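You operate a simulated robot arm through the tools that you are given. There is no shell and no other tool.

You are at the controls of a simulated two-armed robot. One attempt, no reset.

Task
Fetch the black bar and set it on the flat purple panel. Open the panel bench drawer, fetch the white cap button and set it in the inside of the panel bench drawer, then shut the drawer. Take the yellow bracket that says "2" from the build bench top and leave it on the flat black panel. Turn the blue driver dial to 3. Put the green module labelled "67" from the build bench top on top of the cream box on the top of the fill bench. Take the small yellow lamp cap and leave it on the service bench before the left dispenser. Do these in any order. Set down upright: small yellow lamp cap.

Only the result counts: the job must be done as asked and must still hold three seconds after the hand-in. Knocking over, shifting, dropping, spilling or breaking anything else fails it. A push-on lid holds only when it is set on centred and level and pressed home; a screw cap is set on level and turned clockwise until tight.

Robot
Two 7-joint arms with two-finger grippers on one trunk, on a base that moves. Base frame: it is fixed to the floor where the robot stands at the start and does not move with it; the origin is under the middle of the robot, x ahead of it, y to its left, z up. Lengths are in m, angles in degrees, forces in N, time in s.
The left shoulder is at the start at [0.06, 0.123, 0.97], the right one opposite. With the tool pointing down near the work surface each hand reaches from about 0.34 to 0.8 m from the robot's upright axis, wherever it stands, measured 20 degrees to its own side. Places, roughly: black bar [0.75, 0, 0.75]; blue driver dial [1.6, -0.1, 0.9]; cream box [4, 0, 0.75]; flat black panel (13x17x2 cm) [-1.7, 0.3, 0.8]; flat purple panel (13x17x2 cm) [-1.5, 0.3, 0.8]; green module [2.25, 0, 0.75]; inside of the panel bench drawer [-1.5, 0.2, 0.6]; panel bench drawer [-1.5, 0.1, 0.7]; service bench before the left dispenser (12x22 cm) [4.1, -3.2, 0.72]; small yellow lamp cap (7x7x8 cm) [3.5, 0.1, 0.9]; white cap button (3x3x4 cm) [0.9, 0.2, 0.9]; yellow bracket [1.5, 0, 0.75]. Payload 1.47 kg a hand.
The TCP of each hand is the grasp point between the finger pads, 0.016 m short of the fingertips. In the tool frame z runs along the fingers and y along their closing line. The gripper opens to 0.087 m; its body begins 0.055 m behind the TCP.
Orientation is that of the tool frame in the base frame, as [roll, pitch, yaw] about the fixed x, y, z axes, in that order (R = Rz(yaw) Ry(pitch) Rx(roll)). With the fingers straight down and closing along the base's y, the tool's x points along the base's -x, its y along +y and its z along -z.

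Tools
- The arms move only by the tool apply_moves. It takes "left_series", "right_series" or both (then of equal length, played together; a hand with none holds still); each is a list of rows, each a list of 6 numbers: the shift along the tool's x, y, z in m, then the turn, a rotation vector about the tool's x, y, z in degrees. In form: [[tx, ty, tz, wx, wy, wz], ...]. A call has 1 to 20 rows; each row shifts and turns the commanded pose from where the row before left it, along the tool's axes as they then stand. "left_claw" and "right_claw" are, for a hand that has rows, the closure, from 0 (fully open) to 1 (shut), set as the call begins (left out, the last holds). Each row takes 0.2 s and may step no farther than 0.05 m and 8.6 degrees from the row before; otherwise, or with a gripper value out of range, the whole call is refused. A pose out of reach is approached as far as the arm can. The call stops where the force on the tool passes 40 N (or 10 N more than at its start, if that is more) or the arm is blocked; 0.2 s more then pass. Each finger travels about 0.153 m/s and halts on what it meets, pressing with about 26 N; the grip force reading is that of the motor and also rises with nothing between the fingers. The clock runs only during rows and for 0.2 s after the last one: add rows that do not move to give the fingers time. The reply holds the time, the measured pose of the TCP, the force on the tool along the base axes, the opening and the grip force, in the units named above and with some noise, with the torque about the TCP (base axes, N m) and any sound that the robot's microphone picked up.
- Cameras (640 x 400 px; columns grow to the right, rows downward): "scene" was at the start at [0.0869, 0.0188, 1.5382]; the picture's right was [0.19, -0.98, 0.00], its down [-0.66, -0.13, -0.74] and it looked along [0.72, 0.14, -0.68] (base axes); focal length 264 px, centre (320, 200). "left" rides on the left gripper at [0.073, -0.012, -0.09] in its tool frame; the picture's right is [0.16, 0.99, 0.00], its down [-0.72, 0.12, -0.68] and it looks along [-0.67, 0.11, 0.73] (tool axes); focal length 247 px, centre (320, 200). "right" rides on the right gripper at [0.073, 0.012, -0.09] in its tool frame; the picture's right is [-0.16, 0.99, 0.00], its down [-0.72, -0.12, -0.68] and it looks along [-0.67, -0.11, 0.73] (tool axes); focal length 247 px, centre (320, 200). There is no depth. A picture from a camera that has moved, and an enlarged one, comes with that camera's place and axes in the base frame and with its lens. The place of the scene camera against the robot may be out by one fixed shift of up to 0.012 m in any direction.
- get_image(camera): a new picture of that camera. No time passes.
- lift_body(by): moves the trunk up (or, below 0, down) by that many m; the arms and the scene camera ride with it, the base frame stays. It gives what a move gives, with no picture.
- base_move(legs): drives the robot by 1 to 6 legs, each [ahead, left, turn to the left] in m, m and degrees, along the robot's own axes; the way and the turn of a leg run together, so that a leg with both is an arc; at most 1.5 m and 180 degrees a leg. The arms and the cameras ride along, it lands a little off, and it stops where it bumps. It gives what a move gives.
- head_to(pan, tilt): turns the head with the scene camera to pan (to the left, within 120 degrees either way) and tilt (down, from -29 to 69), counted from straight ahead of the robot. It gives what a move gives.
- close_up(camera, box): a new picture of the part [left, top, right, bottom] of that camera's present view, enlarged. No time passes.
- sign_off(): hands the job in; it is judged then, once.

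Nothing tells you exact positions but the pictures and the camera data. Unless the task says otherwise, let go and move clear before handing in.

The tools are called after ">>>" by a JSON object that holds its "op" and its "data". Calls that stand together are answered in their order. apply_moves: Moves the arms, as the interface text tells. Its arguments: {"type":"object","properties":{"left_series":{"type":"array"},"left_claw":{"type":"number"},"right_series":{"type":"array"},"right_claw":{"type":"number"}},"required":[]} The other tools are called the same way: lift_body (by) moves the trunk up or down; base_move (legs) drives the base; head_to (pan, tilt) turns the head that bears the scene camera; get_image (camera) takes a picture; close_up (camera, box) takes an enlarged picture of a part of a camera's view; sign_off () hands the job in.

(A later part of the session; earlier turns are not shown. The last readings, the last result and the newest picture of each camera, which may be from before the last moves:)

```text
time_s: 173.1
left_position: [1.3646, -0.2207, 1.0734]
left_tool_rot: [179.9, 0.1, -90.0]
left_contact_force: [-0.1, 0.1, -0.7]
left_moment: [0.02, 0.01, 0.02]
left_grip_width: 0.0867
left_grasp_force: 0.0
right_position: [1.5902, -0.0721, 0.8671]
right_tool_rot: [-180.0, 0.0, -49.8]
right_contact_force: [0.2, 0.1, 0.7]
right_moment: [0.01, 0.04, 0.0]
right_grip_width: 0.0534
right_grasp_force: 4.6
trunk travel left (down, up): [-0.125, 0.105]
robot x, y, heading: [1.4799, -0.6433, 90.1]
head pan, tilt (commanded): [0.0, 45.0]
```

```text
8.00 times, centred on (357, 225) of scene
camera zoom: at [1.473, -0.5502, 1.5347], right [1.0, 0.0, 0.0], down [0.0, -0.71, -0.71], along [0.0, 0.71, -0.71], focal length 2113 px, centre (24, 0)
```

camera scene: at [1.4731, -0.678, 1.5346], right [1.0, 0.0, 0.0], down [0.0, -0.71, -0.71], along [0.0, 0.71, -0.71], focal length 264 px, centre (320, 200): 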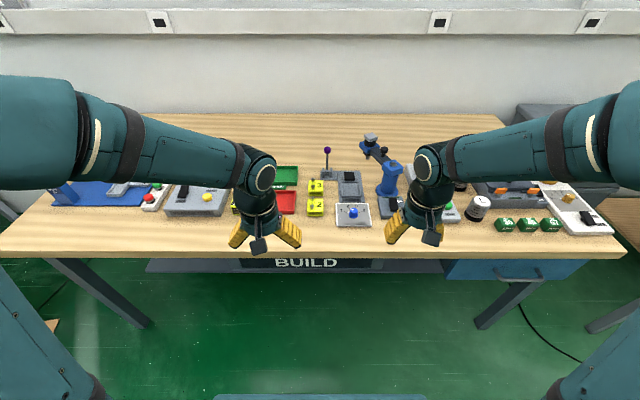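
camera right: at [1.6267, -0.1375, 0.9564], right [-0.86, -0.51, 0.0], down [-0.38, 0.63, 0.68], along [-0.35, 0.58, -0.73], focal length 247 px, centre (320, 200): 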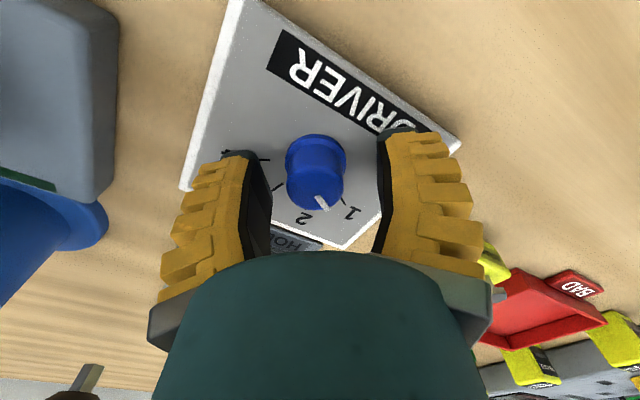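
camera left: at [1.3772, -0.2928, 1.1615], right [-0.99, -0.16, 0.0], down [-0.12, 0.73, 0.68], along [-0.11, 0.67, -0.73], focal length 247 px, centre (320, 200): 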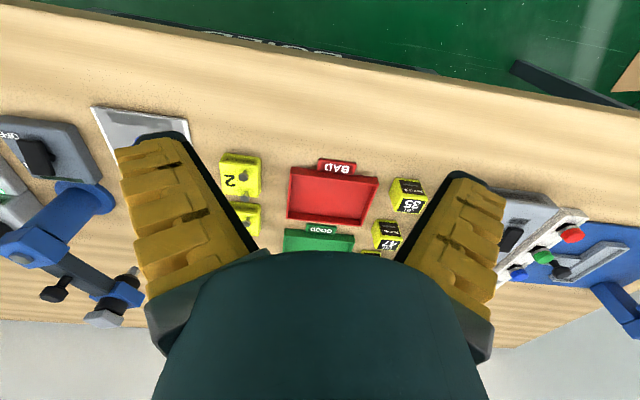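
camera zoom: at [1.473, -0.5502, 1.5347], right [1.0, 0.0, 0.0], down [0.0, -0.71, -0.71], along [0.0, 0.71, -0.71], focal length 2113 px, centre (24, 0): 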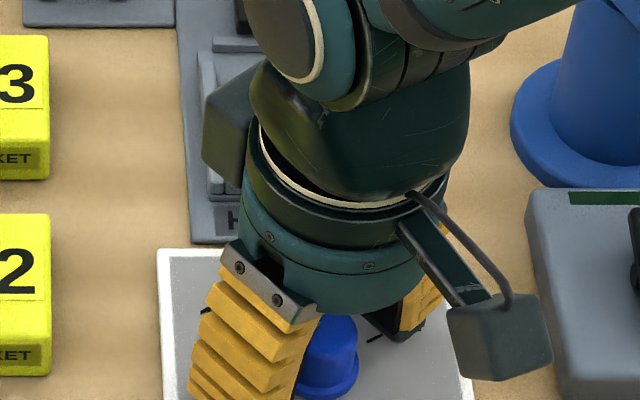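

>>> {"op": "apply_moves", "data": {"right_series": [[0, -0.0025, 0, 0, 0, 0], [0, 0, 0, 0, 0, 0]]}}

>>> {"op": "apply_moves", "data": {"right_series": [[0, 0, 0, 0, 0, 0], [0, 0, 0, 0, 0, 0], [0, 0, 0, 0, 0, 0]], "right_claw": 0.85}}

>>> {"op": "get_image", "data": {"camera": "right"}}

```text
time_s: 173.7
left_position: [1.365, -0.2208, 1.0726]
left_tool_rot: [179.9, -0.1, -90.0]
left_contact_force: [-0.6, 0.5, 0.0]
left_moment: [-0.02, 0.03, 0.01]
left_grip_width: 0.087
left_grasp_force: 0.0
right_position: [1.5912, -0.0726, 0.8667]
right_tool_rot: [-180.0, 0.1, -50.0]
right_contact_force: [-0.8, 0.2, 0.4]
right_moment: [0.02, -0.01, 0.01]
right_grip_width: 0.0531
right_grasp_force: 3.3
trunk travel left (down, up): [-0.125, 0.105]
robot x, y, heading: [1.4772, -0.6462, 90.0]
head pan, tilt (commanded): [0.0, 45.0]
```

```text
time_s: 174.5
left_position: [1.3642, -0.2217, 1.0729]
left_tool_rot: [180.0, 0.0, -90.0]
left_contact_force: [-0.4, 0.2, -0.1]
left_moment: [-0.03, 0.02, -0.03]
left_grip_width: 0.087
left_grasp_force: 0.1
right_position: [1.5903, -0.0717, 0.8679]
right_tool_rot: [180.0, 0.0, -50.0]
right_contact_force: [2.4, -1.6, 3.7]
right_moment: [-0.26, -0.15, -0.03]
right_grip_width: 0.0229
right_grasp_force: 30.4
trunk travel left (down, up): [-0.125, 0.105]
robot x, y, heading: [1.4754, -0.6429, 89.9]
head pan, tilt (commanded): [0.0, 45.0]
```

```text
taken
camera right: at [1.6283, -0.1359, 0.9569], right [-0.86, -0.51, 0.0], down [-0.38, 0.63, 0.68], along [-0.35, 0.58, -0.73], focal length 247 px, centre (320, 200)
```

right: 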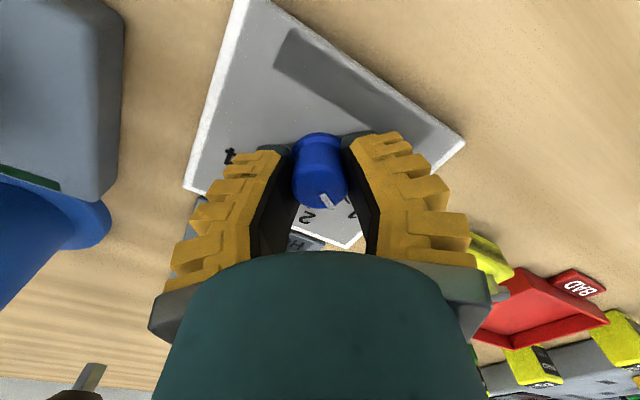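

The knob is gripped near the base. I'll turn it 80° clockwise (seen from above), first half then check.

>>> {"op": "apply_moves", "data": {"right_series": [[0, 0, 0, 0, 0, 8], [0, 0, 0, 0, 0, 8], [0, 0, 0, 0, 0, 8], [0, 0, 0, 0, 0, 8], [0, 0, 0, 0, 0, 8], [0, 0, 0, 0, 0, 0]]}}

>>> {"op": "get_image", "data": {"camera": "right"}}

```text
time_s: 175.9
left_position: [1.3646, -0.2225, 1.073]
left_tool_rot: [-180.0, 0.0, -90.0]
left_contact_force: [0.6, -0.1, -0.3]
left_moment: [0.01, 0.0, 0.02]
left_grip_width: 0.087
left_grasp_force: 0.0
right_position: [1.5916, -0.0721, 0.8684]
right_tool_rot: [-180.0, 0.1, -90.1]
right_contact_force: [4.3, 1.8, 12.4]
right_moment: [-0.06, -0.01, 0.01]
right_grip_width: 0.0224
right_grasp_force: 29.8
trunk travel left (down, up): [-0.125, 0.105]
robot x, y, heading: [1.4808, -0.6415, 89.9]
head pan, tilt (commanded): [0.0, 45.0]
```

```text
taken
camera right: at [1.5788, -0.1456, 0.9567], right [-0.99, 0.16, 0.0], down [0.12, 0.72, 0.68], along [0.11, 0.67, -0.73], focal length 247 px, centre (320, 200)
```

right: 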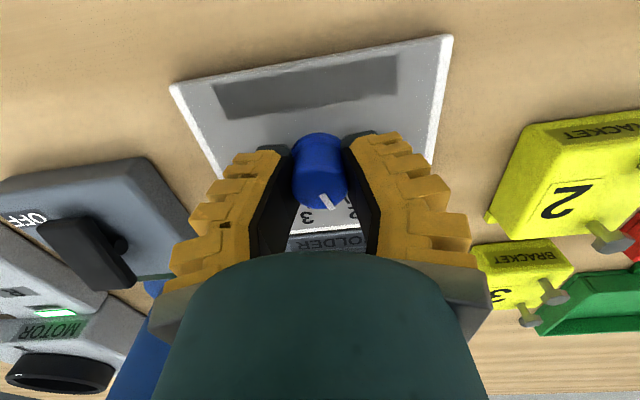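

The knob is turning with the hand, now around 2. I'll turn the remaining 40°.

>>> {"op": "apply_moves", "data": {"right_series": [[0, 0, 0, 0, 0, 8], [0, 0, 0, 0, 0, 8], [0, 0, 0, 0, 0, 8], [0, 0, 0, 0, 0, 8], [0, 0, 0, 0, 0, 8], [0, 0, 0, 0, 0, 0]]}}

>>> {"op": "get_image", "data": {"camera": "right"}}

>>> {"op": "close_up", "data": {"camera": "scene", "box": [325, 200, 389, 250]}}

```text
time_s: 177.3
left_position: [1.365, -0.2223, 1.0735]
left_tool_rot: [180.0, 0.0, -90.0]
left_contact_force: [0.5, -0.3, 0.5]
left_moment: [0.02, -0.01, 0.01]
left_grip_width: 0.087
left_grasp_force: 0.1
right_position: [1.5921, -0.0709, 0.868]
right_tool_rot: [-180.0, -0.1, -130.1]
right_contact_force: [6.5, 0.5, 16.4]
right_moment: [-0.02, -0.04, 0.03]
right_grip_width: 0.022
right_grasp_force: 29.7
trunk travel left (down, up): [-0.125, 0.105]
robot x, y, heading: [1.4781, -0.6395, 90.1]
head pan, tilt (commanded): [0.0, 45.0]
```

```text
taken
camera right: at [1.5348, -0.1211, 0.9567], right [-0.65, 0.76, 0.0], down [0.55, 0.48, 0.68], along [0.51, 0.45, -0.73], focal length 247 px, centre (320, 200)
```

right: 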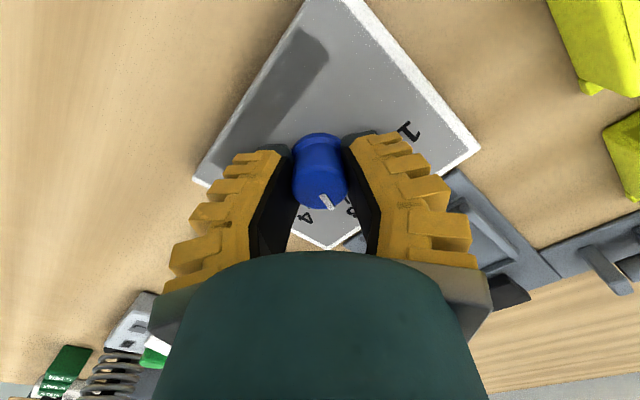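

```text
8.00 times, centred on (357, 225) of scene
camera zoom: at [1.4735, -0.5515, 1.5348], right [1.0, 0.0, 0.0], down [0.0, -0.71, -0.71], along [0.0, 0.71, -0.71], focal length 2113 px, centre (24, 0)
```

zoom: 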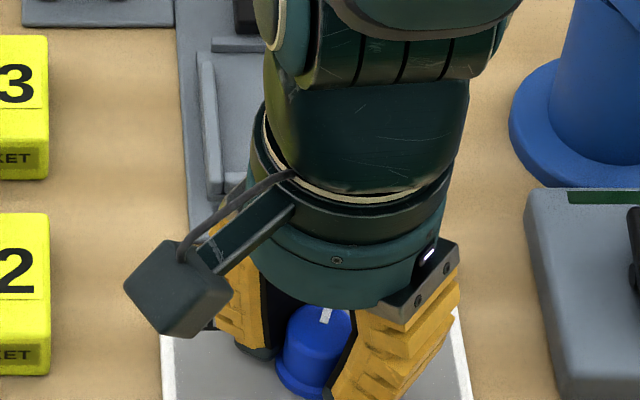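

The line now looks near 3. I'll release, rise and check the pointer.

>>> {"op": "apply_moves", "data": {"right_series": [[0, 0, 0, 0, 0, 0], [0, 0, 0, 0, 0, 0], [0, 0, 0, 0, 0, 0]], "right_claw": 0.4}}

>>> {"op": "apply_moves", "data": {"right_series": [[0, 0, -0.02, 0, 0, 0], [0, 0, -0.04, 0, 0, 0], [0, 0, -0.045, 0, 0, 0], [0, 0, -0.045, 0, 0, 0], [0, 0, 0, 0, 0, -8], [0, 0, 0, 0, 0, -8], [0, 0, 0, 0, 0, -8], [0, 0, 0, 0, 0, -8], [0, 0, 0, 0, 0, -8], [0.04, 0, 0, 0, 0, 0], [0.04, 0, 0, 0, 0, 0], [0.04, 0, 0, 0, 0, 0], [0, -0.04, 0, 0, 0, 0], [0, -0.04, 0, 0, 0, 0], [0, 0, 0, 0, 0, 0]]}}

>>> {"op": "close_up", "data": {"camera": "scene", "box": [325, 205, 389, 255]}}

>>> {"op": "get_image", "data": {"camera": "scene"}}

```text
time_s: 178.1
left_position: [1.3633, -0.2219, 1.0737]
left_tool_rot: [-180.0, 0.0, -90.0]
left_contact_force: [0.2, 0.5, 0.5]
left_moment: [0.0, 0.01, -0.03]
left_grip_width: 0.0872
left_grasp_force: 0.0
right_position: [1.5911, -0.0719, 0.867]
right_tool_rot: [179.9, 0.1, -130.0]
right_contact_force: [-0.1, -0.2, -0.2]
right_moment: [-0.03, -0.02, -0.02]
right_grip_width: 0.0576
right_grasp_force: 3.6
trunk travel left (down, up): [-0.125, 0.105]
robot x, y, heading: [1.4756, -0.6476, 89.6]
head pan, tilt (commanded): [0.0, 45.0]
```

```text
time_s: 181.3
left_position: [1.3642, -0.2197, 1.0728]
left_tool_rot: [-180.0, 0.0, -89.9]
left_contact_force: [-1.1, -0.2, 0.0]
left_moment: [-0.04, -0.01, 0.03]
left_grip_width: 0.0872
left_grasp_force: 0.0
right_position: [1.6708, -0.192, 1.0153]
right_tool_rot: [180.0, -0.1, -89.9]
right_contact_force: [0.2, -0.9, 0.1]
right_moment: [0.0, 0.0, 0.01]
right_grip_width: 0.0576
right_grasp_force: 3.6
trunk travel left (down, up): [-0.125, 0.105]
robot x, y, heading: [1.4807, -0.6426, 90.1]
head pan, tilt (commanded): [0.0, 45.0]
```

```text
8.00 times, centred on (357, 230) of scene
camera zoom: at [1.4726, -0.5497, 1.5346], right [1.0, 0.0, 0.0], down [0.0, -0.71, -0.71], along [0.0, 0.71, -0.71], focal length 2113 px, centre (24, -40)
```

zoom: 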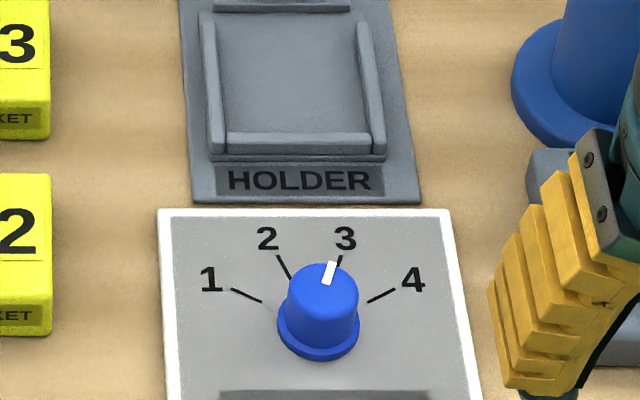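

```text
taken
camera scene: at [1.4726, -0.5497, 1.5346], right [1.0, 0.0, 0.0], down [0.0, -0.71, -0.71], along [0.0, 0.71, -0.71], focal length 264 px, centre (320, 200)
```

scene: 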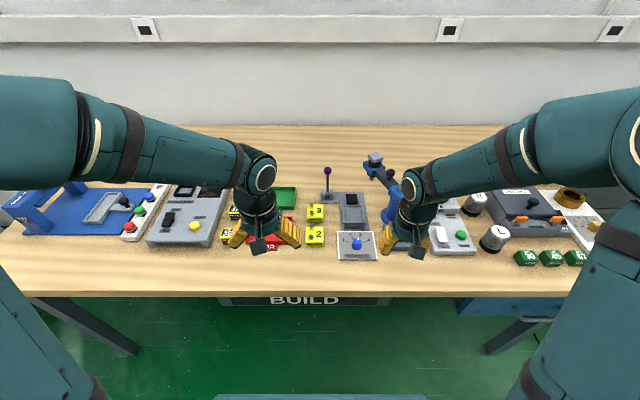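

The dial now points to 3 and the plate hasn't moved. Next I'll bring the left hand over bracket "2".

>>> {"op": "apply_moves", "data": {"left_series": [[-0.034, -0.019, 0, 0, 0, 0], [-0.034, -0.019, 0, 0, 0, 0], [-0.034, -0.019, 0, 0, 0, 0], [-0.034, -0.018, 0, 0, 0, 0], [-0.034, -0.018, 0, 0, 0, 0], [0, 0, 0.04, 0, 0, 0], [0, 0, 0.04, 0, 0, 0], [0, 0, 0, 0, 0, 0]]}}

>>> {"op": "get_image", "data": {"camera": "left"}}

>>> {"op": "close_up", "data": {"camera": "left", "box": [240, 20, 400, 160]}}

>>> {"op": "close_up", "data": {"camera": "scene", "box": [280, 190, 360, 260]}}

```text
time_s: 183.1
left_position: [1.4562, -0.052, 0.9931]
left_tool_rot: [-180.0, 0.1, -89.9]
left_contact_force: [-0.6, 0.0, 0.8]
left_moment: [0.0, -0.02, 0.0]
left_grip_width: 0.087
left_grasp_force: 0.1
right_position: [1.6696, -0.193, 1.0157]
right_tool_rot: [-180.0, 0.0, -89.9]
right_contact_force: [-0.5, 0.1, 0.1]
right_moment: [-0.02, 0.0, 0.03]
right_grip_width: 0.0573
right_grasp_force: 3.4
trunk travel left (down, up): [-0.125, 0.105]
robot x, y, heading: [1.4823, -0.644, 90.0]
head pan, tilt (commanded): [0.0, 45.0]
```

```text
taken
camera left: at [1.4689, -0.1248, 1.0821], right [-0.99, -0.16, 0.0], down [-0.12, 0.72, 0.68], along [-0.11, 0.67, -0.73], focal length 247 px, centre (320, 200)
```

left: 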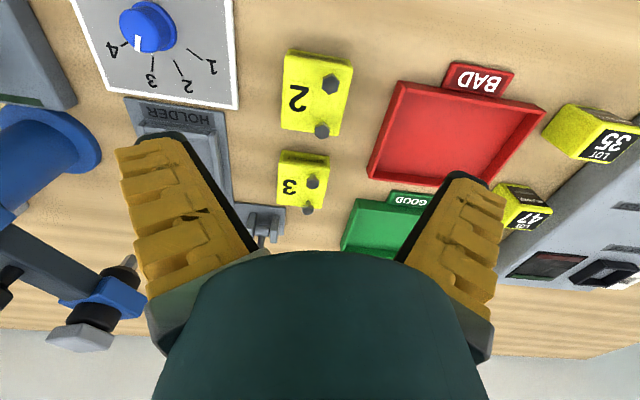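

```text
2.86 times, centred on (320, 90) of left
camera zoom: at [1.4689, -0.1248, 1.0821], right [-0.99, -0.16, 0.0], down [-0.12, 0.72, 0.68], along [-0.11, 0.67, -0.73], focal length 706 px, centre (320, 514)
```

zoom: 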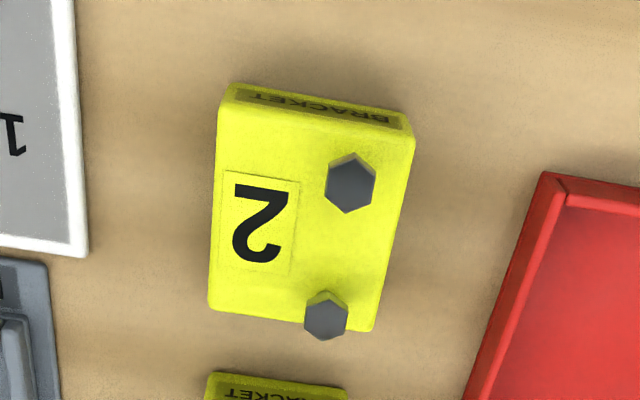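

```text
5.71 times, centred on (320, 225) of scene
camera zoom: at [1.4727, -0.5507, 1.5348], right [1.0, 0.0, 0.0], down [0.0, -0.71, -0.71], along [0.0, 0.71, -0.71], focal length 1509 px, centre (320, 57)
```

zoom: 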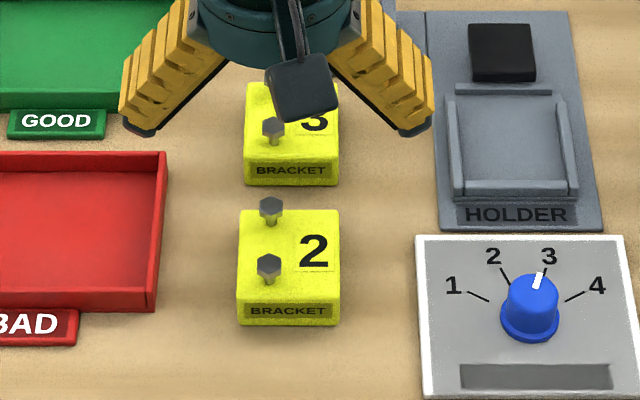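

Bracket "2" is a 5.4×6 cm block with two bolts, centred near [1.461, -0.045]. I'll narrow the fingers a little, centre and descend.

>>> {"op": "apply_moves", "data": {"left_series": [[-0.007, -0.005, 0, 0, 0, 0], [0, 0, 0.035, 0, 0, 0], [0, 0, 0.035, 0, 0, 0], [0, 0, 0, 0, 0, 0]], "left_claw": 0.2}}

>>> {"op": "get_image", "data": {"camera": "left"}}

>>> {"op": "close_up", "data": {"camera": "scene", "box": [280, 190, 360, 260]}}

```text
time_s: 184.1
left_position: [1.4627, -0.0448, 0.9238]
left_tool_rot: [-179.9, 0.0, -90.0]
left_contact_force: [-0.7, -0.2, 0.2]
left_moment: [-0.02, 0.0, 0.03]
left_grip_width: 0.0733
left_grasp_force: 1.8
right_position: [1.6703, -0.1924, 1.0145]
right_tool_rot: [-180.0, 0.0, -89.9]
right_contact_force: [0.3, -0.4, 0.7]
right_moment: [-0.01, 0.02, -0.03]
right_grip_width: 0.0574
right_grasp_force: 3.5
trunk travel left (down, up): [-0.125, 0.105]
robot x, y, heading: [1.4772, -0.6449, 89.8]
head pan, tilt (commanded): [0.0, 45.0]
```

```text
taken
camera left: at [1.4749, -0.1181, 1.0118], right [-0.99, -0.16, 0.0], down [-0.12, 0.72, 0.68], along [-0.11, 0.67, -0.73], focal length 247 px, centre (320, 200)
```

left: 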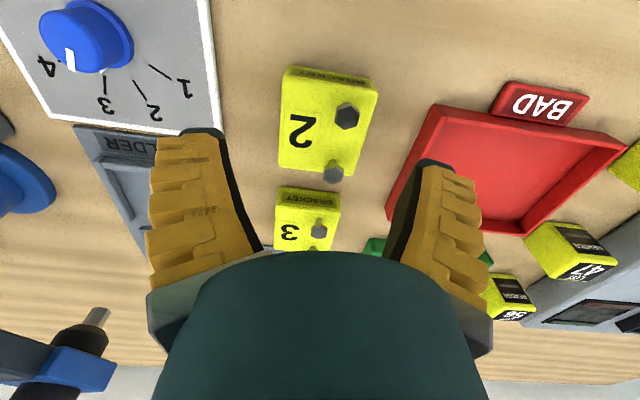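

```text
5.71 times, centred on (320, 225) of scene
camera zoom: at [1.4729, -0.5504, 1.5347], right [1.0, 0.0, 0.0], down [0.0, -0.71, -0.71], along [0.0, 0.71, -0.71], focal length 1509 px, centre (320, 57)
```

zoom: 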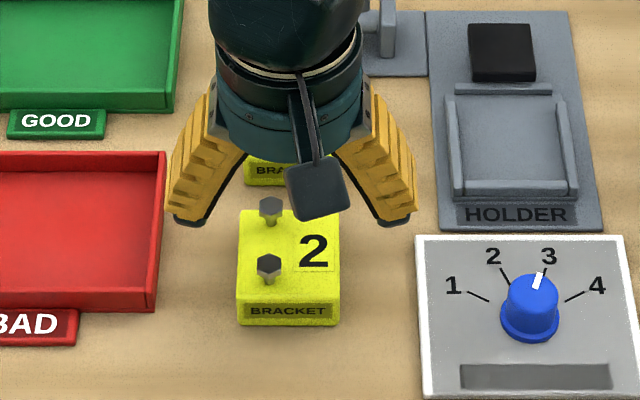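

>>> {"op": "apply_moves", "data": {"left_series": [[0, 0.004, 0, 0, 0, 0], [0, 0, 0, 0, 0, 0], [0, 0, 0.02, 0, 0, 0], [0, 0, 0.015, 0, 0, 0], [0, 0, 0, 0, 0, 0]], "left_claw": 0.29}}

>>> {"op": "get_image", "data": {"camera": "left"}}

>>> {"op": "close_up", "data": {"camera": "scene", "box": [280, 200, 360, 260]}}

```text
time_s: 185.3
left_position: [1.4576, -0.0454, 0.8881]
left_tool_rot: [-179.9, 0.0, -89.9]
left_contact_force: [-0.5, 0.1, 0.1]
left_moment: [-0.02, -0.01, -0.02]
left_grip_width: 0.0659
left_grasp_force: 3.1
right_position: [1.6706, -0.1921, 1.0152]
right_tool_rot: [-180.0, -0.1, -89.9]
right_contact_force: [1.4, 0.2, -0.1]
right_moment: [0.03, -0.03, -0.02]
right_grip_width: 0.0577
right_grasp_force: 3.8
trunk travel left (down, up): [-0.125, 0.105]
robot x, y, heading: [1.4806, -0.6429, 90.1]
head pan, tilt (commanded): [0.0, 45.0]
```

```text
taken
camera left: at [1.4709, -0.1172, 0.9779], right [-0.99, -0.16, 0.0], down [-0.12, 0.72, 0.68], along [-0.11, 0.67, -0.73], focal length 247 px, centre (320, 200)
```

left: 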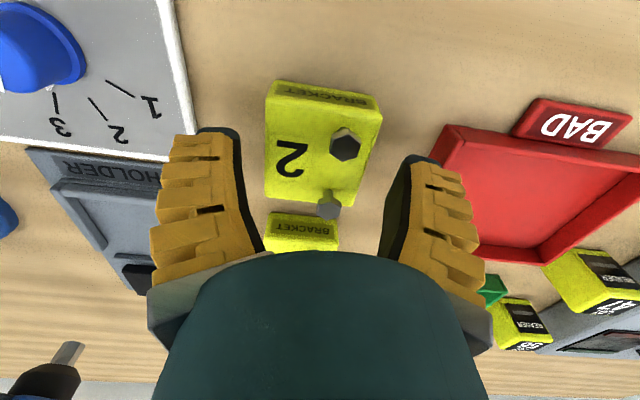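

```text
6.67 times, centred on (320, 230) of scene
camera zoom: at [1.473, -0.5502, 1.5347], right [1.0, 0.0, 0.0], down [0.0, -0.71, -0.71], along [0.0, 0.71, -0.71], focal length 1761 px, centre (320, 0)
```

zoom: 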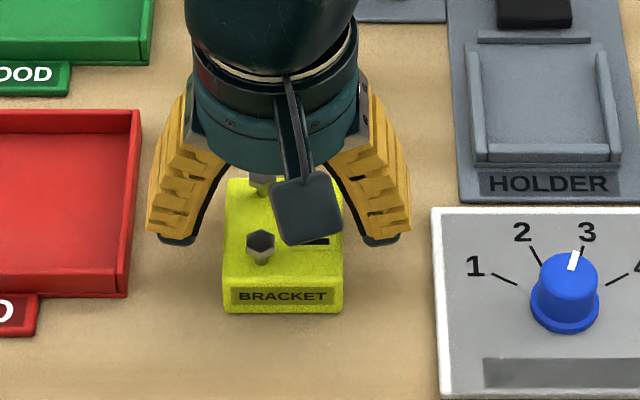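

>>> {"op": "apply_moves", "data": {"left_series": [[0, -0.001, 0.012, 0, 0, 0], [0, 0, 0.01, 0, 0, 0], [0, 0, 0, 0, 0, 0]]}}

>>> {"op": "close_up", "data": {"camera": "scene", "box": [280, 200, 360, 260]}}

>>> {"op": "get_image", "data": {"camera": "left"}}

```text
time_s: 186.1
left_position: [1.4602, -0.0442, 0.865]
left_tool_rot: [180.0, -0.1, -90.0]
left_contact_force: [-0.3, 0.7, 0.1]
left_moment: [0.0, 0.03, -0.03]
left_grip_width: 0.066
left_grasp_force: 3.1
right_position: [1.67, -0.1911, 1.0156]
right_tool_rot: [-179.9, 0.0, -89.9]
right_contact_force: [0.6, 0.6, 0.9]
right_moment: [-0.01, 0.01, -0.01]
right_grip_width: 0.0572
right_grasp_force: 3.4
trunk travel left (down, up): [-0.125, 0.105]
robot x, y, heading: [1.4765, -0.6413, 89.7]
head pan, tilt (commanded): [0.0, 45.0]
```

```text
6.67 times, centred on (320, 230) of scene
camera zoom: at [1.473, -0.5502, 1.5347], right [1.0, 0.0, 0.0], down [0.0, -0.71, -0.71], along [0.0, 0.71, -0.71], focal length 1761 px, centre (320, 0)
```

zoom: 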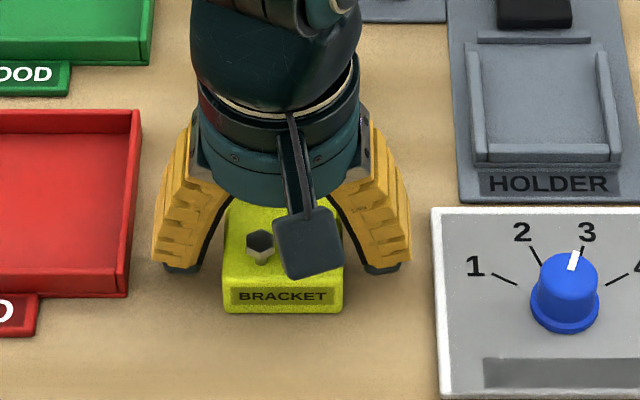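

```text
taken
camera left: at [1.4719, -0.1167, 0.9552], right [-0.99, -0.16, 0.0], down [-0.12, 0.72, 0.68], along [-0.11, 0.67, -0.73], focal length 247 px, centre (320, 200)
```

left: 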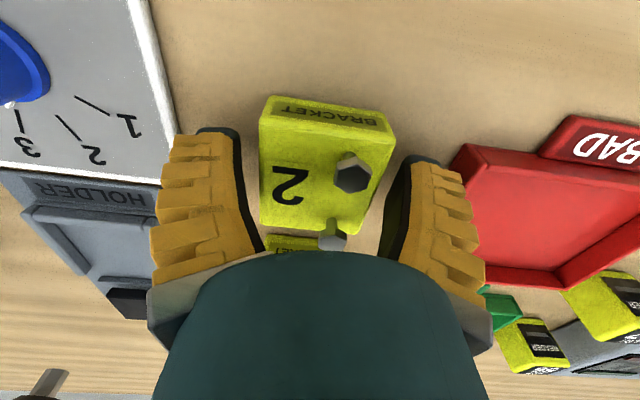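

The block top is about 6 mm below the grasp point, so I'll lower another 10 mm and then grip.

>>> {"op": "apply_moves", "data": {"left_series": [[0, 0, 0.006, 0, 0, 0], [0, 0, 0.005, 0, 0, 0], [0, 0, 0, 0, 0, 0]]}}

>>> {"op": "apply_moves", "data": {"left_series": [[0, 0, 0, 0, 0, 0], [0, 0, 0, 0, 0, 0], [0, 0, 0, 0, 0, 0]], "left_claw": 1.0}}

>>> {"op": "get_image", "data": {"camera": "left"}}

>>> {"op": "close_up", "data": {"camera": "scene", "box": [280, 200, 360, 260]}}

```text
time_s: 186.9
left_position: [1.4589, -0.0446, 0.8556]
left_tool_rot: [-180.0, 0.0, -90.0]
left_contact_force: [-1.2, 1.2, 0.5]
left_moment: [0.0, 0.01, 0.0]
left_grip_width: 0.0661
left_grasp_force: 2.7
right_position: [1.6708, -0.1917, 1.0154]
right_tool_rot: [179.9, 0.1, -89.8]
right_contact_force: [0.6, -0.4, 0.6]
right_moment: [0.0, -0.02, -0.01]
right_grip_width: 0.0575
right_grasp_force: 3.7
trunk travel left (down, up): [-0.125, 0.105]
robot x, y, heading: [1.4811, -0.6396, 90.3]
head pan, tilt (commanded): [0.0, 45.0]
```

```text
time_s: 187.7
left_position: [1.4583, -0.0443, 0.8544]
left_tool_rot: [-180.0, -0.1, -90.0]
left_contact_force: [-0.1, 0.5, 0.5]
left_moment: [0.03, 0.04, 0.02]
left_grip_width: 0.0561
left_grasp_force: 25.9
right_position: [1.6715, -0.193, 1.0153]
right_tool_rot: [-180.0, 0.0, -89.9]
right_contact_force: [0.0, 0.5, -0.2]
right_moment: [0.02, -0.04, 0.0]
right_grip_width: 0.0575
right_grasp_force: 3.1
trunk travel left (down, up): [-0.125, 0.105]
robot x, y, heading: [1.4784, -0.6449, 90.0]
head pan, tilt (commanded): [0.0, 45.0]
```

```text
taken
camera left: at [1.4714, -0.1169, 0.9439], right [-0.99, -0.16, 0.0], down [-0.12, 0.72, 0.68], along [-0.11, 0.67, -0.73], focal length 247 px, centre (320, 200)
```

left: 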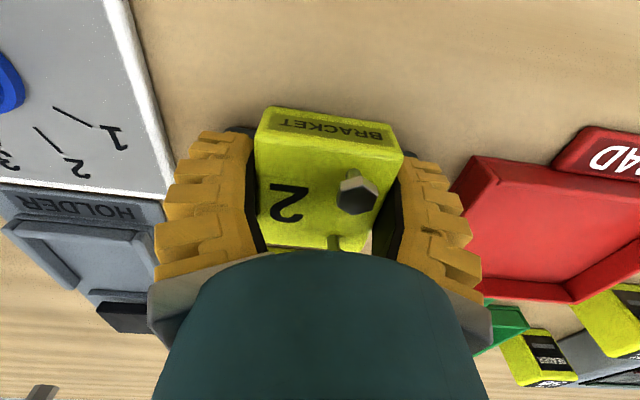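

```text
6.67 times, centred on (320, 230) of scene
camera zoom: at [1.473, -0.5499, 1.5346], right [1.0, 0.0, 0.0], down [0.0, -0.71, -0.71], along [0.0, 0.71, -0.71], focal length 1761 px, centre (320, 0)
```

zoom: 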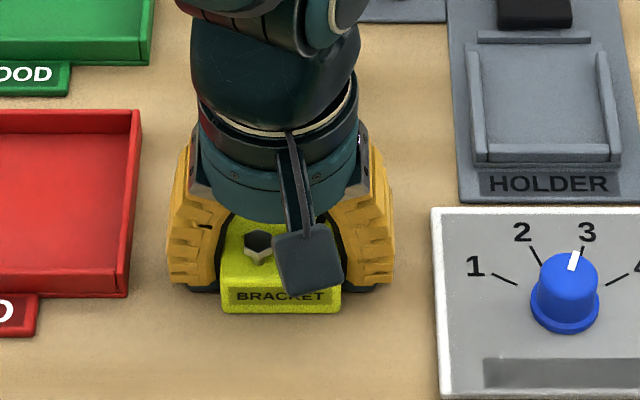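

The bracket is gripped (56 mm). I'll lift it and pull back.

>>> {"op": "apply_moves", "data": {"left_series": [[0, 0, -0.01, 0, 0, 0], [0, 0, -0.02, 0, 0, 0], [0, 0, -0.04, 0, 0, 0], [0, 0, -0.045, 0, 0, 0], [0, 0, -0.045, 0, 0, 0], [0, 0, -0.045, 0, 0, 0], [0.045, 0, 0, 0, 0, 0], [0.045, 0, 0, 0, 0, 0], [0.045, 0, 0, 0, 0, 0], [0.045, 0.02, 0, 0, 0, 0], [0.045, 0.02, 0, 0, 0, 0], [0, 0.03, 0, 0, 0, 0], [0, 0, 0, 0, 0, 0]]}}

>>> {"op": "get_image", "data": {"camera": "left"}}

>>> {"op": "get_image", "data": {"camera": "scene"}}

```text
time_s: 190.5
left_position: [1.3874, -0.2705, 1.06]
left_tool_rot: [-180.0, 0.0, -90.0]
left_contact_force: [-0.3, 0.7, -3.8]
left_moment: [-0.01, 0.01, 0.0]
left_grip_width: 0.0563
left_grasp_force: 26.0
right_position: [1.671, -0.1921, 1.0162]
right_tool_rot: [180.0, 0.1, -89.9]
right_contact_force: [0.2, 0.7, 0.2]
right_moment: [-0.01, 0.01, -0.01]
right_grip_width: 0.0573
right_grasp_force: 4.0
trunk travel left (down, up): [-0.125, 0.105]
robot x, y, heading: [1.477, -0.6437, 90.0]
head pan, tilt (commanded): [0.0, 45.0]
```

```text
taken
camera left: at [1.3997, -0.3432, 1.1484], right [-0.99, -0.16, 0.0], down [-0.12, 0.72, 0.68], along [-0.11, 0.67, -0.73], focal length 247 px, centre (320, 200)
```

left: 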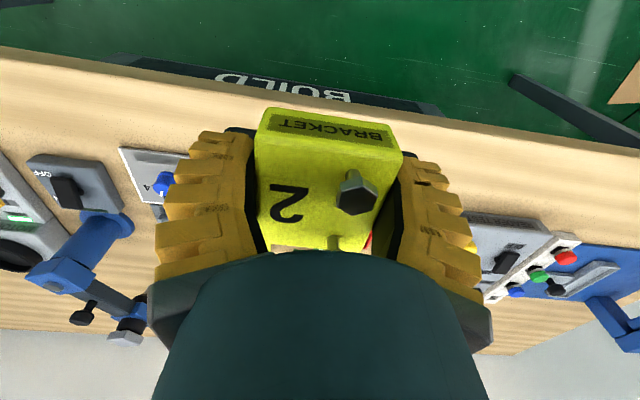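

```text
taken
camera scene: at [1.4737, -0.5504, 1.5347], right [1.0, 0.0, 0.0], down [0.0, -0.71, -0.71], along [0.0, 0.71, -0.71], focal length 264 px, centre (320, 200)
```

scene: 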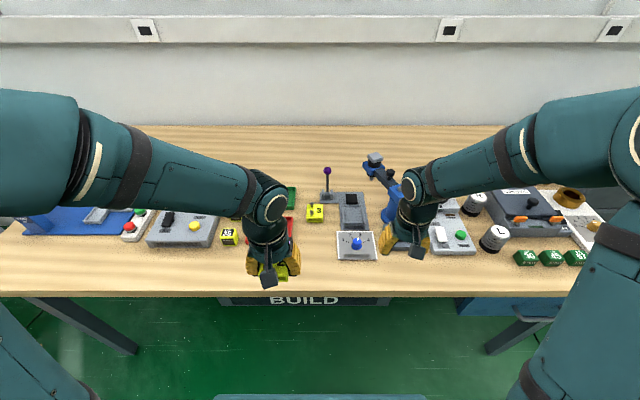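

The bracket is secure. I'll drive back to the panel bench.

>>> {"op": "apply_moves", "data": {"right_series": [[0.045, 0, -0.02, 0, 0, 0], [0.045, 0, -0.02, 0, 0, 0], [0, 0, 0, 0, 0, 0]]}}

>>> {"op": "base_move", "data": {"legs": [[-0.18, 0, 0], [0, 1.5, 0], [0, 1.5, 0]]}}

>>> {"op": "get_image", "data": {"camera": "scene"}}

```text
time_s: 191.3
left_position: [1.3869, -0.2695, 1.0592]
left_tool_rot: [179.9, -0.1, -89.9]
left_contact_force: [-0.1, -0.3, -2.2]
left_moment: [-0.03, 0.01, 0.0]
left_grip_width: 0.0562
left_grasp_force: 25.9
right_position: [1.6706, -0.2817, 1.0563]
right_tool_rot: [-179.9, -0.1, -89.9]
right_contact_force: [-0.9, 0.5, -0.1]
right_moment: [-0.04, 0.05, 0.0]
right_grip_width: 0.0572
right_grasp_force: 3.8
trunk travel left (down, up): [-0.125, 0.105]
robot x, y, heading: [1.4778, -0.6418, 90.0]
head pan, tilt (commanded): [0.0, 45.0]
```

```text
time_s: 218.6
left_position: [-1.6189, -0.4477, 1.0611]
left_tool_rot: [-180.0, -0.1, -89.5]
left_contact_force: [-0.4, -0.2, -3.4]
left_moment: [0.01, 0.01, -0.02]
left_grip_width: 0.056
left_grasp_force: 26.0
right_position: [-1.3355, -0.4573, 1.0572]
right_tool_rot: [-180.0, 0.0, -89.5]
right_contact_force: [0.1, 0.9, 0.1]
right_moment: [0.0, 0.04, 0.03]
right_grip_width: 0.0575
right_grasp_force: 3.9
trunk travel left (down, up): [-0.125, 0.105]
robot x, y, heading: [-1.5212, -0.8207, 90.5]
head pan, tilt (commanded): [0.0, 45.0]
```

```text
taken
camera scene: at [-1.5306, -0.7271, 1.5347], right [1.0, 0.01, 0.0], down [0.01, -0.71, -0.71], along [-0.01, 0.71, -0.71], focal length 264 px, centre (320, 200)
```

scene: 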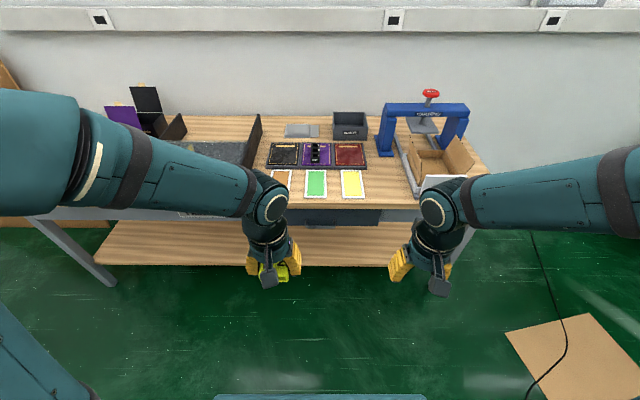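

>>> {"op": "base_move", "data": {"legs": [[0.38, 0.03, -0.4]]}}

>>> {"op": "close_up", "data": {"camera": "scene", "box": [230, 170, 390, 290]}}

>>> {"op": "get_image", "data": {"camera": "scene"}}

```text
time_s: 221.0
left_position: [-1.6463, -0.0637, 1.0601]
left_tool_rot: [-179.9, -0.1, -90.0]
left_contact_force: [-0.5, -0.4, -3.3]
left_moment: [-0.02, 0.01, 0.04]
left_grip_width: 0.056
left_grasp_force: 26.4
right_position: [-1.3628, -0.0751, 1.0565]
right_tool_rot: [-180.0, -0.1, -90.0]
right_contact_force: [-0.3, 1.4, 0.3]
right_moment: [0.01, 0.02, -0.03]
right_grip_width: 0.0572
right_grasp_force: 4.0
trunk travel left (down, up): [-0.125, 0.105]
robot x, y, heading: [-1.5564, -0.4365, 90.1]
head pan, tilt (commanded): [0.0, 45.0]
```

```text
3.33 times, centred on (310, 230) of scene
camera zoom: at [-1.5612, -0.3426, 1.5346], right [1.0, 0.0, 0.0], down [0.0, -0.71, -0.71], along [0.0, 0.71, -0.71], focal length 880 px, centre (353, 100)
```

zoom: 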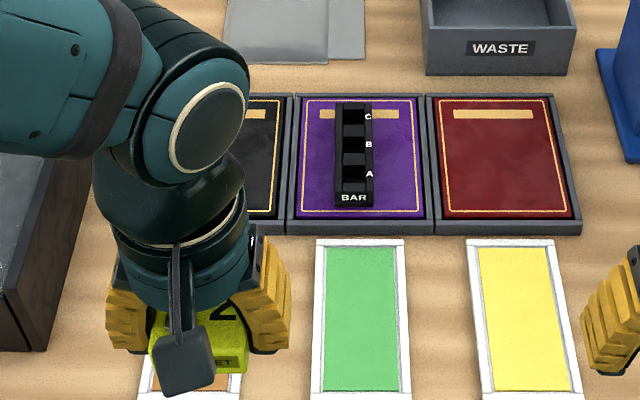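

```text
taken
camera scene: at [-1.5612, -0.3426, 1.5346], right [1.0, 0.0, 0.0], down [0.0, -0.71, -0.71], along [0.0, 0.71, -0.71], focal length 264 px, centre (320, 200)
```

scene: 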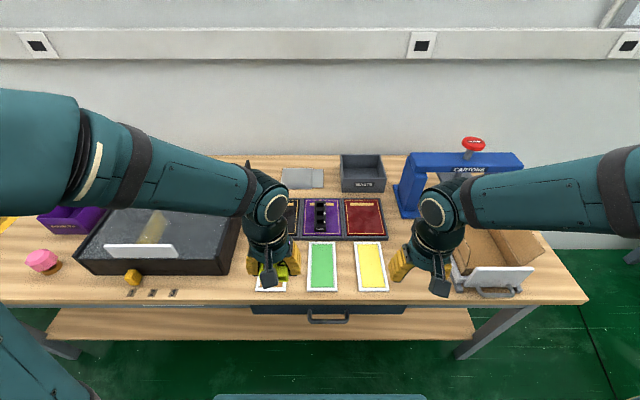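

The bar is still in place on the purple panel. I'll carry the bracket over the black panel at about [-1.698, 0.268].

>>> {"op": "apply_moves", "data": {"left_series": [[0, 0.026, 0, 0, 0, 0], [0, 0.026, 0, 0, 0, 0], [-0.048, 0, 0, 0, 0, 0], [-0.048, 0, 0, 0, 0, 0], [-0.048, 0, 0, 0, 0, 0], [-0.048, 0, 0, 0, 0, 0], [-0.048, 0, 0, 0, 0, 0], [-0.048, 0, 0, 0, 0, 0], [-0.044, 0, 0, 0, 0, 0], [0, 0, 0.045, 0, 0, 0], [0, 0, 0.045, 0, 0, 0], [0, 0, 0.03, 0, 0, 0], [0, 0, 0, 0, 0, 0]]}}

>>> {"op": "close_up", "data": {"camera": "scene", "box": [230, 160, 350, 250]}}

>>> {"op": "get_image", "data": {"camera": "left"}}

```text
time_s: 223.8
left_position: [-1.6976, 0.2687, 0.9404]
left_tool_rot: [179.9, 0.0, -90.0]
left_contact_force: [0.3, -0.7, -3.8]
left_moment: [0.01, -0.02, 0.01]
left_grip_width: 0.0559
left_grasp_force: 26.2
right_position: [-1.3639, -0.0754, 1.0563]
right_tool_rot: [180.0, 0.0, -90.1]
right_contact_force: [0.6, 0.4, 0.3]
right_moment: [0.01, 0.0, -0.02]
right_grip_width: 0.0572
right_grasp_force: 4.0
trunk travel left (down, up): [-0.125, 0.105]
robot x, y, heading: [-1.5557, -0.4367, 89.9]
head pan, tilt (commanded): [0.0, 45.0]
```

```text
4.44 times, centred on (290, 205) of scene
camera zoom: at [-1.5611, -0.3434, 1.5347], right [1.0, 0.0, 0.0], down [0.0, -0.71, -0.71], along [0.0, 0.71, -0.71], focal length 1174 px, centre (453, 178)
```

zoom: 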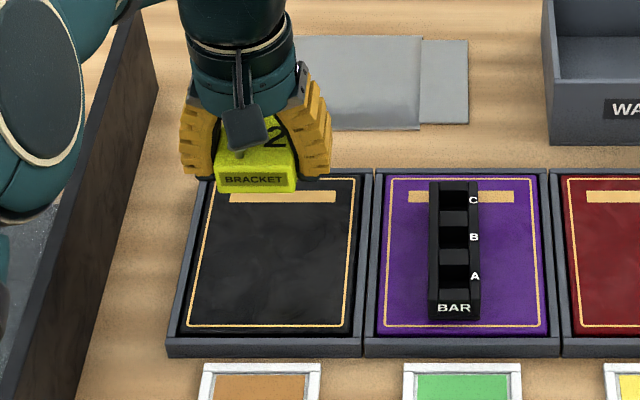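

```text
taken
camera left: at [-1.6855, 0.1965, 1.0291], right [-0.99, -0.16, 0.0], down [-0.12, 0.72, 0.68], along [-0.11, 0.67, -0.73], focal length 247 px, centre (320, 200)
```

left: 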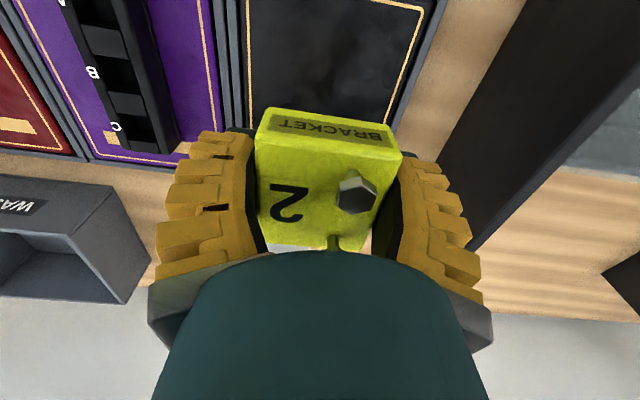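

>>> {"op": "apply_moves", "data": {"left_series": [[-0.002, 0.007, 0, 0, 0, 0], [0, 0, 0.03, 0, 0, 0], [0, 0, 0.03, 0, 0, 0], [0, 0, 0.01, 0, 0, 0], [0, 0, 0, 0, 0, 0]]}}

>>> {"op": "close_up", "data": {"camera": "scene", "box": [230, 160, 350, 250]}}

>>> {"op": "apply_moves", "data": {"left_series": [[0, 0, 0.005, 0, 0, 0], [0, 0, 0.005, 0, 0, 0], [0, 0, 0, 0, 0, 0]]}}

>>> {"op": "apply_moves", "data": {"left_series": [[0, 0, 0.004, 0, 0, 0], [0, 0, 0, 0, 0, 0]]}}

```text
time_s: 225.0
left_position: [-1.7061, 0.271, 0.8697]
left_tool_rot: [180.0, 0.0, -90.0]
left_contact_force: [-0.3, -0.4, -3.5]
left_moment: [0.0, 0.0, 0.0]
left_grip_width: 0.056
left_grasp_force: 25.3
right_position: [-1.3634, -0.0753, 1.0563]
right_tool_rot: [-180.0, -0.1, -90.0]
right_contact_force: [-0.6, -0.4, -0.4]
right_moment: [0.05, -0.01, -0.01]
right_grip_width: 0.0571
right_grasp_force: 4.1
trunk travel left (down, up): [-0.125, 0.105]
robot x, y, heading: [-1.558, -0.4386, 89.7]
head pan, tilt (commanded): [0.0, 45.0]
```

```text
4.44 times, centred on (290, 205) of scene
camera zoom: at [-1.5612, -0.3433, 1.5347], right [1.0, 0.0, 0.0], down [0.0, -0.71, -0.71], along [0.0, 0.71, -0.71], focal length 1174 px, centre (453, 178)
```

zoom: 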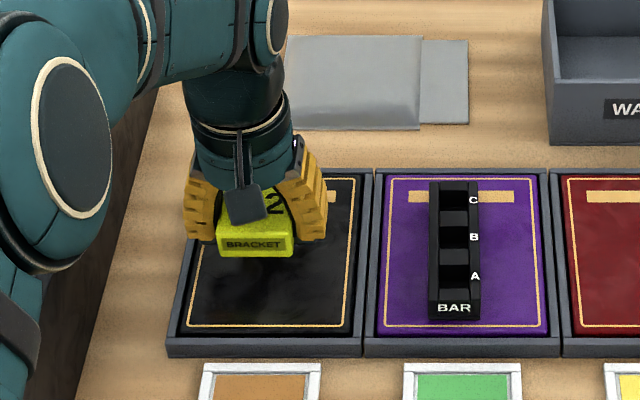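

```text
time_s: 225.8
left_position: [-1.7063, 0.2704, 0.8591]
left_tool_rot: [-180.0, -0.1, -90.0]
left_contact_force: [-0.3, 0.4, -3.4]
left_moment: [-0.02, -0.03, -0.03]
left_grip_width: 0.0561
left_grasp_force: 26.6
right_position: [-1.3632, -0.0746, 1.0563]
right_tool_rot: [180.0, 0.1, -90.1]
right_contact_force: [-0.7, 0.3, 0.6]
right_moment: [-0.01, 0.01, -0.01]
right_grip_width: 0.0575
right_grasp_force: 3.7
trunk travel left (down, up): [-0.125, 0.105]
robot x, y, heading: [-1.5554, -0.4331, 90.1]
head pan, tilt (commanded): [0.0, 45.0]
```

```text
time_s: 226.4
left_position: [-1.7058, 0.2699, 0.8553]
left_tool_rot: [179.9, 0.0, -90.0]
left_contact_force: [0.5, -0.3, -1.7]
left_moment: [0.02, 0.04, 0.03]
left_grip_width: 0.0562
left_grasp_force: 26.1
right_position: [-1.3633, -0.076, 1.0562]
right_tool_rot: [180.0, 0.0, -90.1]
right_contact_force: [-0.1, -0.1, 0.2]
right_moment: [0.0, -0.03, -0.02]
right_grip_width: 0.0574
right_grasp_force: 3.2
trunk travel left (down, up): [-0.125, 0.105]
robot x, y, heading: [-1.555, -0.44, 89.9]
head pan, tilt (commanded): [0.0, 45.0]
```

>>> {"op": "apply_moves", "data": {"left_series": [[0, 0, 0.003, 0, 0, 0], [0, 0, 0, 0, 0, 0]]}}

>>> {"op": "apply_moves", "data": {"left_series": [[0, 0, 0.003, 0, 0, 0], [0, 0, 0, 0, 0, 0]]}}

>>> {"op": "apply_moves", "data": {"left_series": [[0, 0, 0.002, 0, 0, 0], [0, 0, 0, 0, 0, 0]]}}

>>> {"op": "close_up", "data": {"camera": "scene", "box": [230, 170, 310, 240]}}

```text
time_s: 227.0
left_position: [-1.7057, 0.2705, 0.8523]
left_tool_rot: [-180.0, -0.1, -90.1]
left_contact_force: [0.3, 0.0, -3.2]
left_moment: [-0.02, -0.02, -0.01]
left_grip_width: 0.0563
left_grasp_force: 26.4
right_position: [-1.363, -0.0759, 1.0566]
right_tool_rot: [179.9, 0.0, -90.0]
right_contact_force: [0.8, -0.5, 0.1]
right_moment: [0.02, -0.01, -0.03]
right_grip_width: 0.0572
right_grasp_force: 3.8
trunk travel left (down, up): [-0.125, 0.105]
robot x, y, heading: [-1.5587, -0.4412, 90.1]
head pan, tilt (commanded): [0.0, 45.0]
```

```text
time_s: 227.6
left_position: [-1.7054, 0.2716, 0.8489]
left_tool_rot: [179.9, 0.0, -90.1]
left_contact_force: [-0.6, 0.0, -3.0]
left_moment: [0.0, 0.02, 0.03]
left_grip_width: 0.0562
left_grasp_force: 25.5
right_position: [-1.3632, -0.076, 1.0563]
right_tool_rot: [180.0, 0.0, -90.0]
right_contact_force: [-0.6, -0.5, -0.4]
right_moment: [-0.01, -0.02, 0.0]
right_grip_width: 0.0576
right_grasp_force: 3.6
trunk travel left (down, up): [-0.125, 0.105]
robot x, y, heading: [-1.5544, -0.4354, 89.8]
head pan, tilt (commanded): [0.0, 45.0]
```

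```text
time_s: 228.2
left_position: [-1.7057, 0.2715, 0.8469]
left_tool_rot: [-179.9, -0.1, -90.0]
left_contact_force: [0.5, 0.1, -2.0]
left_moment: [-0.03, 0.0, -0.01]
left_grip_width: 0.0556
left_grasp_force: 26.2
right_position: [-1.3634, -0.0758, 1.0564]
right_tool_rot: [-180.0, 0.0, -90.0]
right_contact_force: [-1.0, -0.9, 0.8]
right_moment: [0.03, -0.02, 0.0]
right_grip_width: 0.0575
right_grasp_force: 3.6
trunk travel left (down, up): [-0.125, 0.105]
robot x, y, heading: [-1.5581, -0.4381, 89.8]
head pan, tilt (commanded): [0.0, 45.0]
```

```text
5.71 times, centred on (270, 205) of scene
camera zoom: at [-1.5611, -0.3433, 1.5346], right [1.0, 0.0, 0.0], down [0.0, -0.71, -0.71], along [0.0, 0.71, -0.71], focal length 1509 px, centre (606, 171)
```

zoom: 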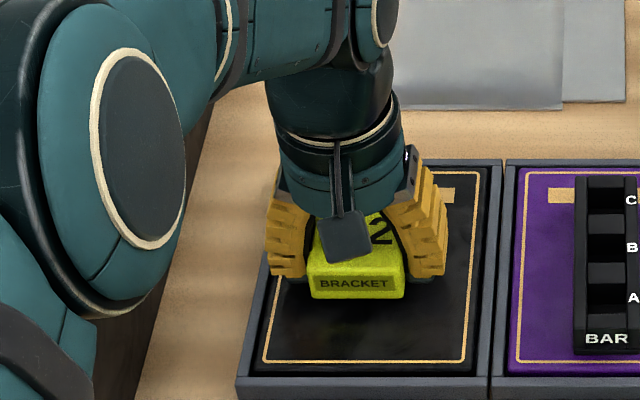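

The bracket is a little left of the panel's centre; I'll shift 12 mm to the right and continue down.

>>> {"op": "apply_moves", "data": {"left_series": [[0, -0.006, -0.003, 0, 0, 0], [0, -0.006, 0, 0, 0, 0], [0, 0, 0.003, 0, 0, 0], [0, 0, 0.002, 0, 0, 0], [0, 0, 0, 0, 0, 0]]}}

>>> {"op": "apply_moves", "data": {"left_series": [[0, 0, 0.002, 0, 0, 0], [0, 0, 0, 0, 0, 0]]}}

>>> {"op": "apply_moves", "data": {"left_series": [[0, 0, 0.002, 0, 0, 0], [0, 0, 0, 0, 0, 0]]}}

>>> {"op": "close_up", "data": {"camera": "scene", "box": [230, 170, 310, 240]}}

```text
time_s: 229.4
left_position: [-1.6952, 0.2705, 0.8443]
left_tool_rot: [-180.0, -0.1, -90.0]
left_contact_force: [0.0, -0.6, -3.6]
left_moment: [-0.03, -0.01, 0.0]
left_grip_width: 0.0562
left_grasp_force: 25.9
right_position: [-1.3625, -0.075, 1.0565]
right_tool_rot: [-180.0, 0.0, -89.9]
right_contact_force: [-0.4, 0.7, 0.9]
right_moment: [-0.01, -0.02, 0.01]
right_grip_width: 0.0574
right_grasp_force: 4.2
trunk travel left (down, up): [-0.125, 0.105]
robot x, y, heading: [-1.5609, -0.4344, 90.2]
head pan, tilt (commanded): [0.0, 45.0]
```

```text
time_s: 230.0
left_position: [-1.6947, 0.2697, 0.8422]
left_tool_rot: [-179.9, -0.1, -90.0]
left_contact_force: [-1.1, 0.0, -2.5]
left_moment: [0.01, 0.04, 0.02]
left_grip_width: 0.056
left_grasp_force: 26.2
right_position: [-1.363, -0.0742, 1.0567]
right_tool_rot: [-179.9, 0.1, -89.9]
right_contact_force: [-0.3, -0.2, 0.3]
right_moment: [0.01, -0.01, 0.0]
right_grip_width: 0.0572
right_grasp_force: 3.8
trunk travel left (down, up): [-0.125, 0.105]
robot x, y, heading: [-1.5563, -0.4351, 90.0]
head pan, tilt (commanded): [0.0, 45.0]
```

```text
time_s: 230.6
left_position: [-1.693, 0.271, 0.8414]
left_tool_rot: [-180.0, -0.1, -89.9]
left_contact_force: [0.2, -0.7, -3.8]
left_moment: [-0.01, 0.0, -0.01]
left_grip_width: 0.0559
left_grasp_force: 26.1
right_position: [-1.363, -0.0752, 1.056]
right_tool_rot: [-180.0, 0.0, -90.0]
right_contact_force: [0.2, 0.2, -0.2]
right_moment: [0.02, 0.01, 0.03]
right_grip_width: 0.0574
right_grasp_force: 3.8
trunk travel left (down, up): [-0.125, 0.105]
robot x, y, heading: [-1.5539, -0.4394, 89.8]
head pan, tilt (commanded): [0.0, 45.0]
```

```text
5.71 times, centred on (270, 205) of scene
camera zoom: at [-1.5611, -0.3433, 1.5346], right [1.0, 0.0, 0.0], down [0.0, -0.71, -0.71], along [0.0, 0.71, -0.71], focal length 1509 px, centre (606, 171)
```

zoom: 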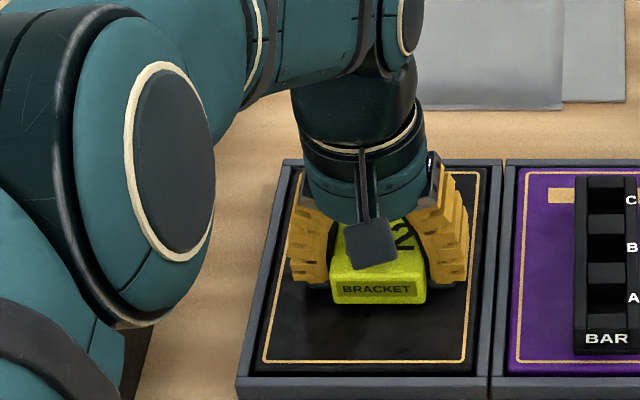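

>>> {"op": "apply_moves", "data": {"left_series": [[0, 0, 0.002, 0, 0, 0], [0, 0, 0, 0, 0, 0]]}}

>>> {"op": "apply_moves", "data": {"left_series": [[0, 0, 0.002, 0, 0, 0], [0, 0, 0, 0, 0, 0]]}}

>>> {"op": "apply_moves", "data": {"left_series": [[0, 0, 0.002, 0, 0, 0], [0, 0, 0, 0, 0, 0]]}}

```text
time_s: 231.2
left_position: [-1.6938, 0.2709, 0.8381]
left_tool_rot: [179.9, -0.2, -90.0]
left_contact_force: [0.5, -0.2, -3.3]
left_moment: [0.0, -0.03, -0.01]
left_grip_width: 0.0558
left_grasp_force: 26.2
right_position: [-1.363, -0.0751, 1.0572]
right_tool_rot: [-179.9, 0.1, -90.0]
right_contact_force: [-0.2, 0.5, -0.6]
right_moment: [-0.01, -0.02, -0.03]
right_grip_width: 0.0575
right_grasp_force: 3.9
trunk travel left (down, up): [-0.125, 0.105]
robot x, y, heading: [-1.5529, -0.4384, 90.0]
head pan, tilt (commanded): [0.0, 45.0]
```

```text
time_s: 231.8
left_position: [-1.692, 0.27, 0.836]
left_tool_rot: [180.0, -0.1, -90.0]
left_contact_force: [0.7, -1.2, -2.7]
left_moment: [-0.02, 0.01, 0.02]
left_grip_width: 0.0558
left_grasp_force: 25.6
right_position: [-1.3625, -0.0748, 1.0571]
right_tool_rot: [180.0, -0.1, -90.0]
right_contact_force: [0.4, -0.5, 0.3]
right_moment: [0.03, -0.01, -0.03]
right_grip_width: 0.0576
right_grasp_force: 4.4
trunk travel left (down, up): [-0.125, 0.105]
robot x, y, heading: [-1.5571, -0.4372, 90.1]
head pan, tilt (commanded): [0.0, 45.0]
```

```text
time_s: 232.4
left_position: [-1.6939, 0.2707, 0.8362]
left_tool_rot: [179.9, 0.0, -89.9]
left_contact_force: [0.9, 0.9, 5.6]
left_moment: [-0.22, 0.0, -0.02]
left_grip_width: 0.056
left_grasp_force: 26.3
right_position: [-1.363, -0.0752, 1.0577]
right_tool_rot: [-180.0, -0.1, -90.1]
right_contact_force: [-0.2, -1.4, -0.6]
right_moment: [0.01, -0.01, -0.01]
right_grip_width: 0.0572
right_grasp_force: 3.6
trunk travel left (down, up): [-0.125, 0.105]
robot x, y, heading: [-1.5573, -0.4403, 89.8]
head pan, tilt (commanded): [0.0, 45.0]
```

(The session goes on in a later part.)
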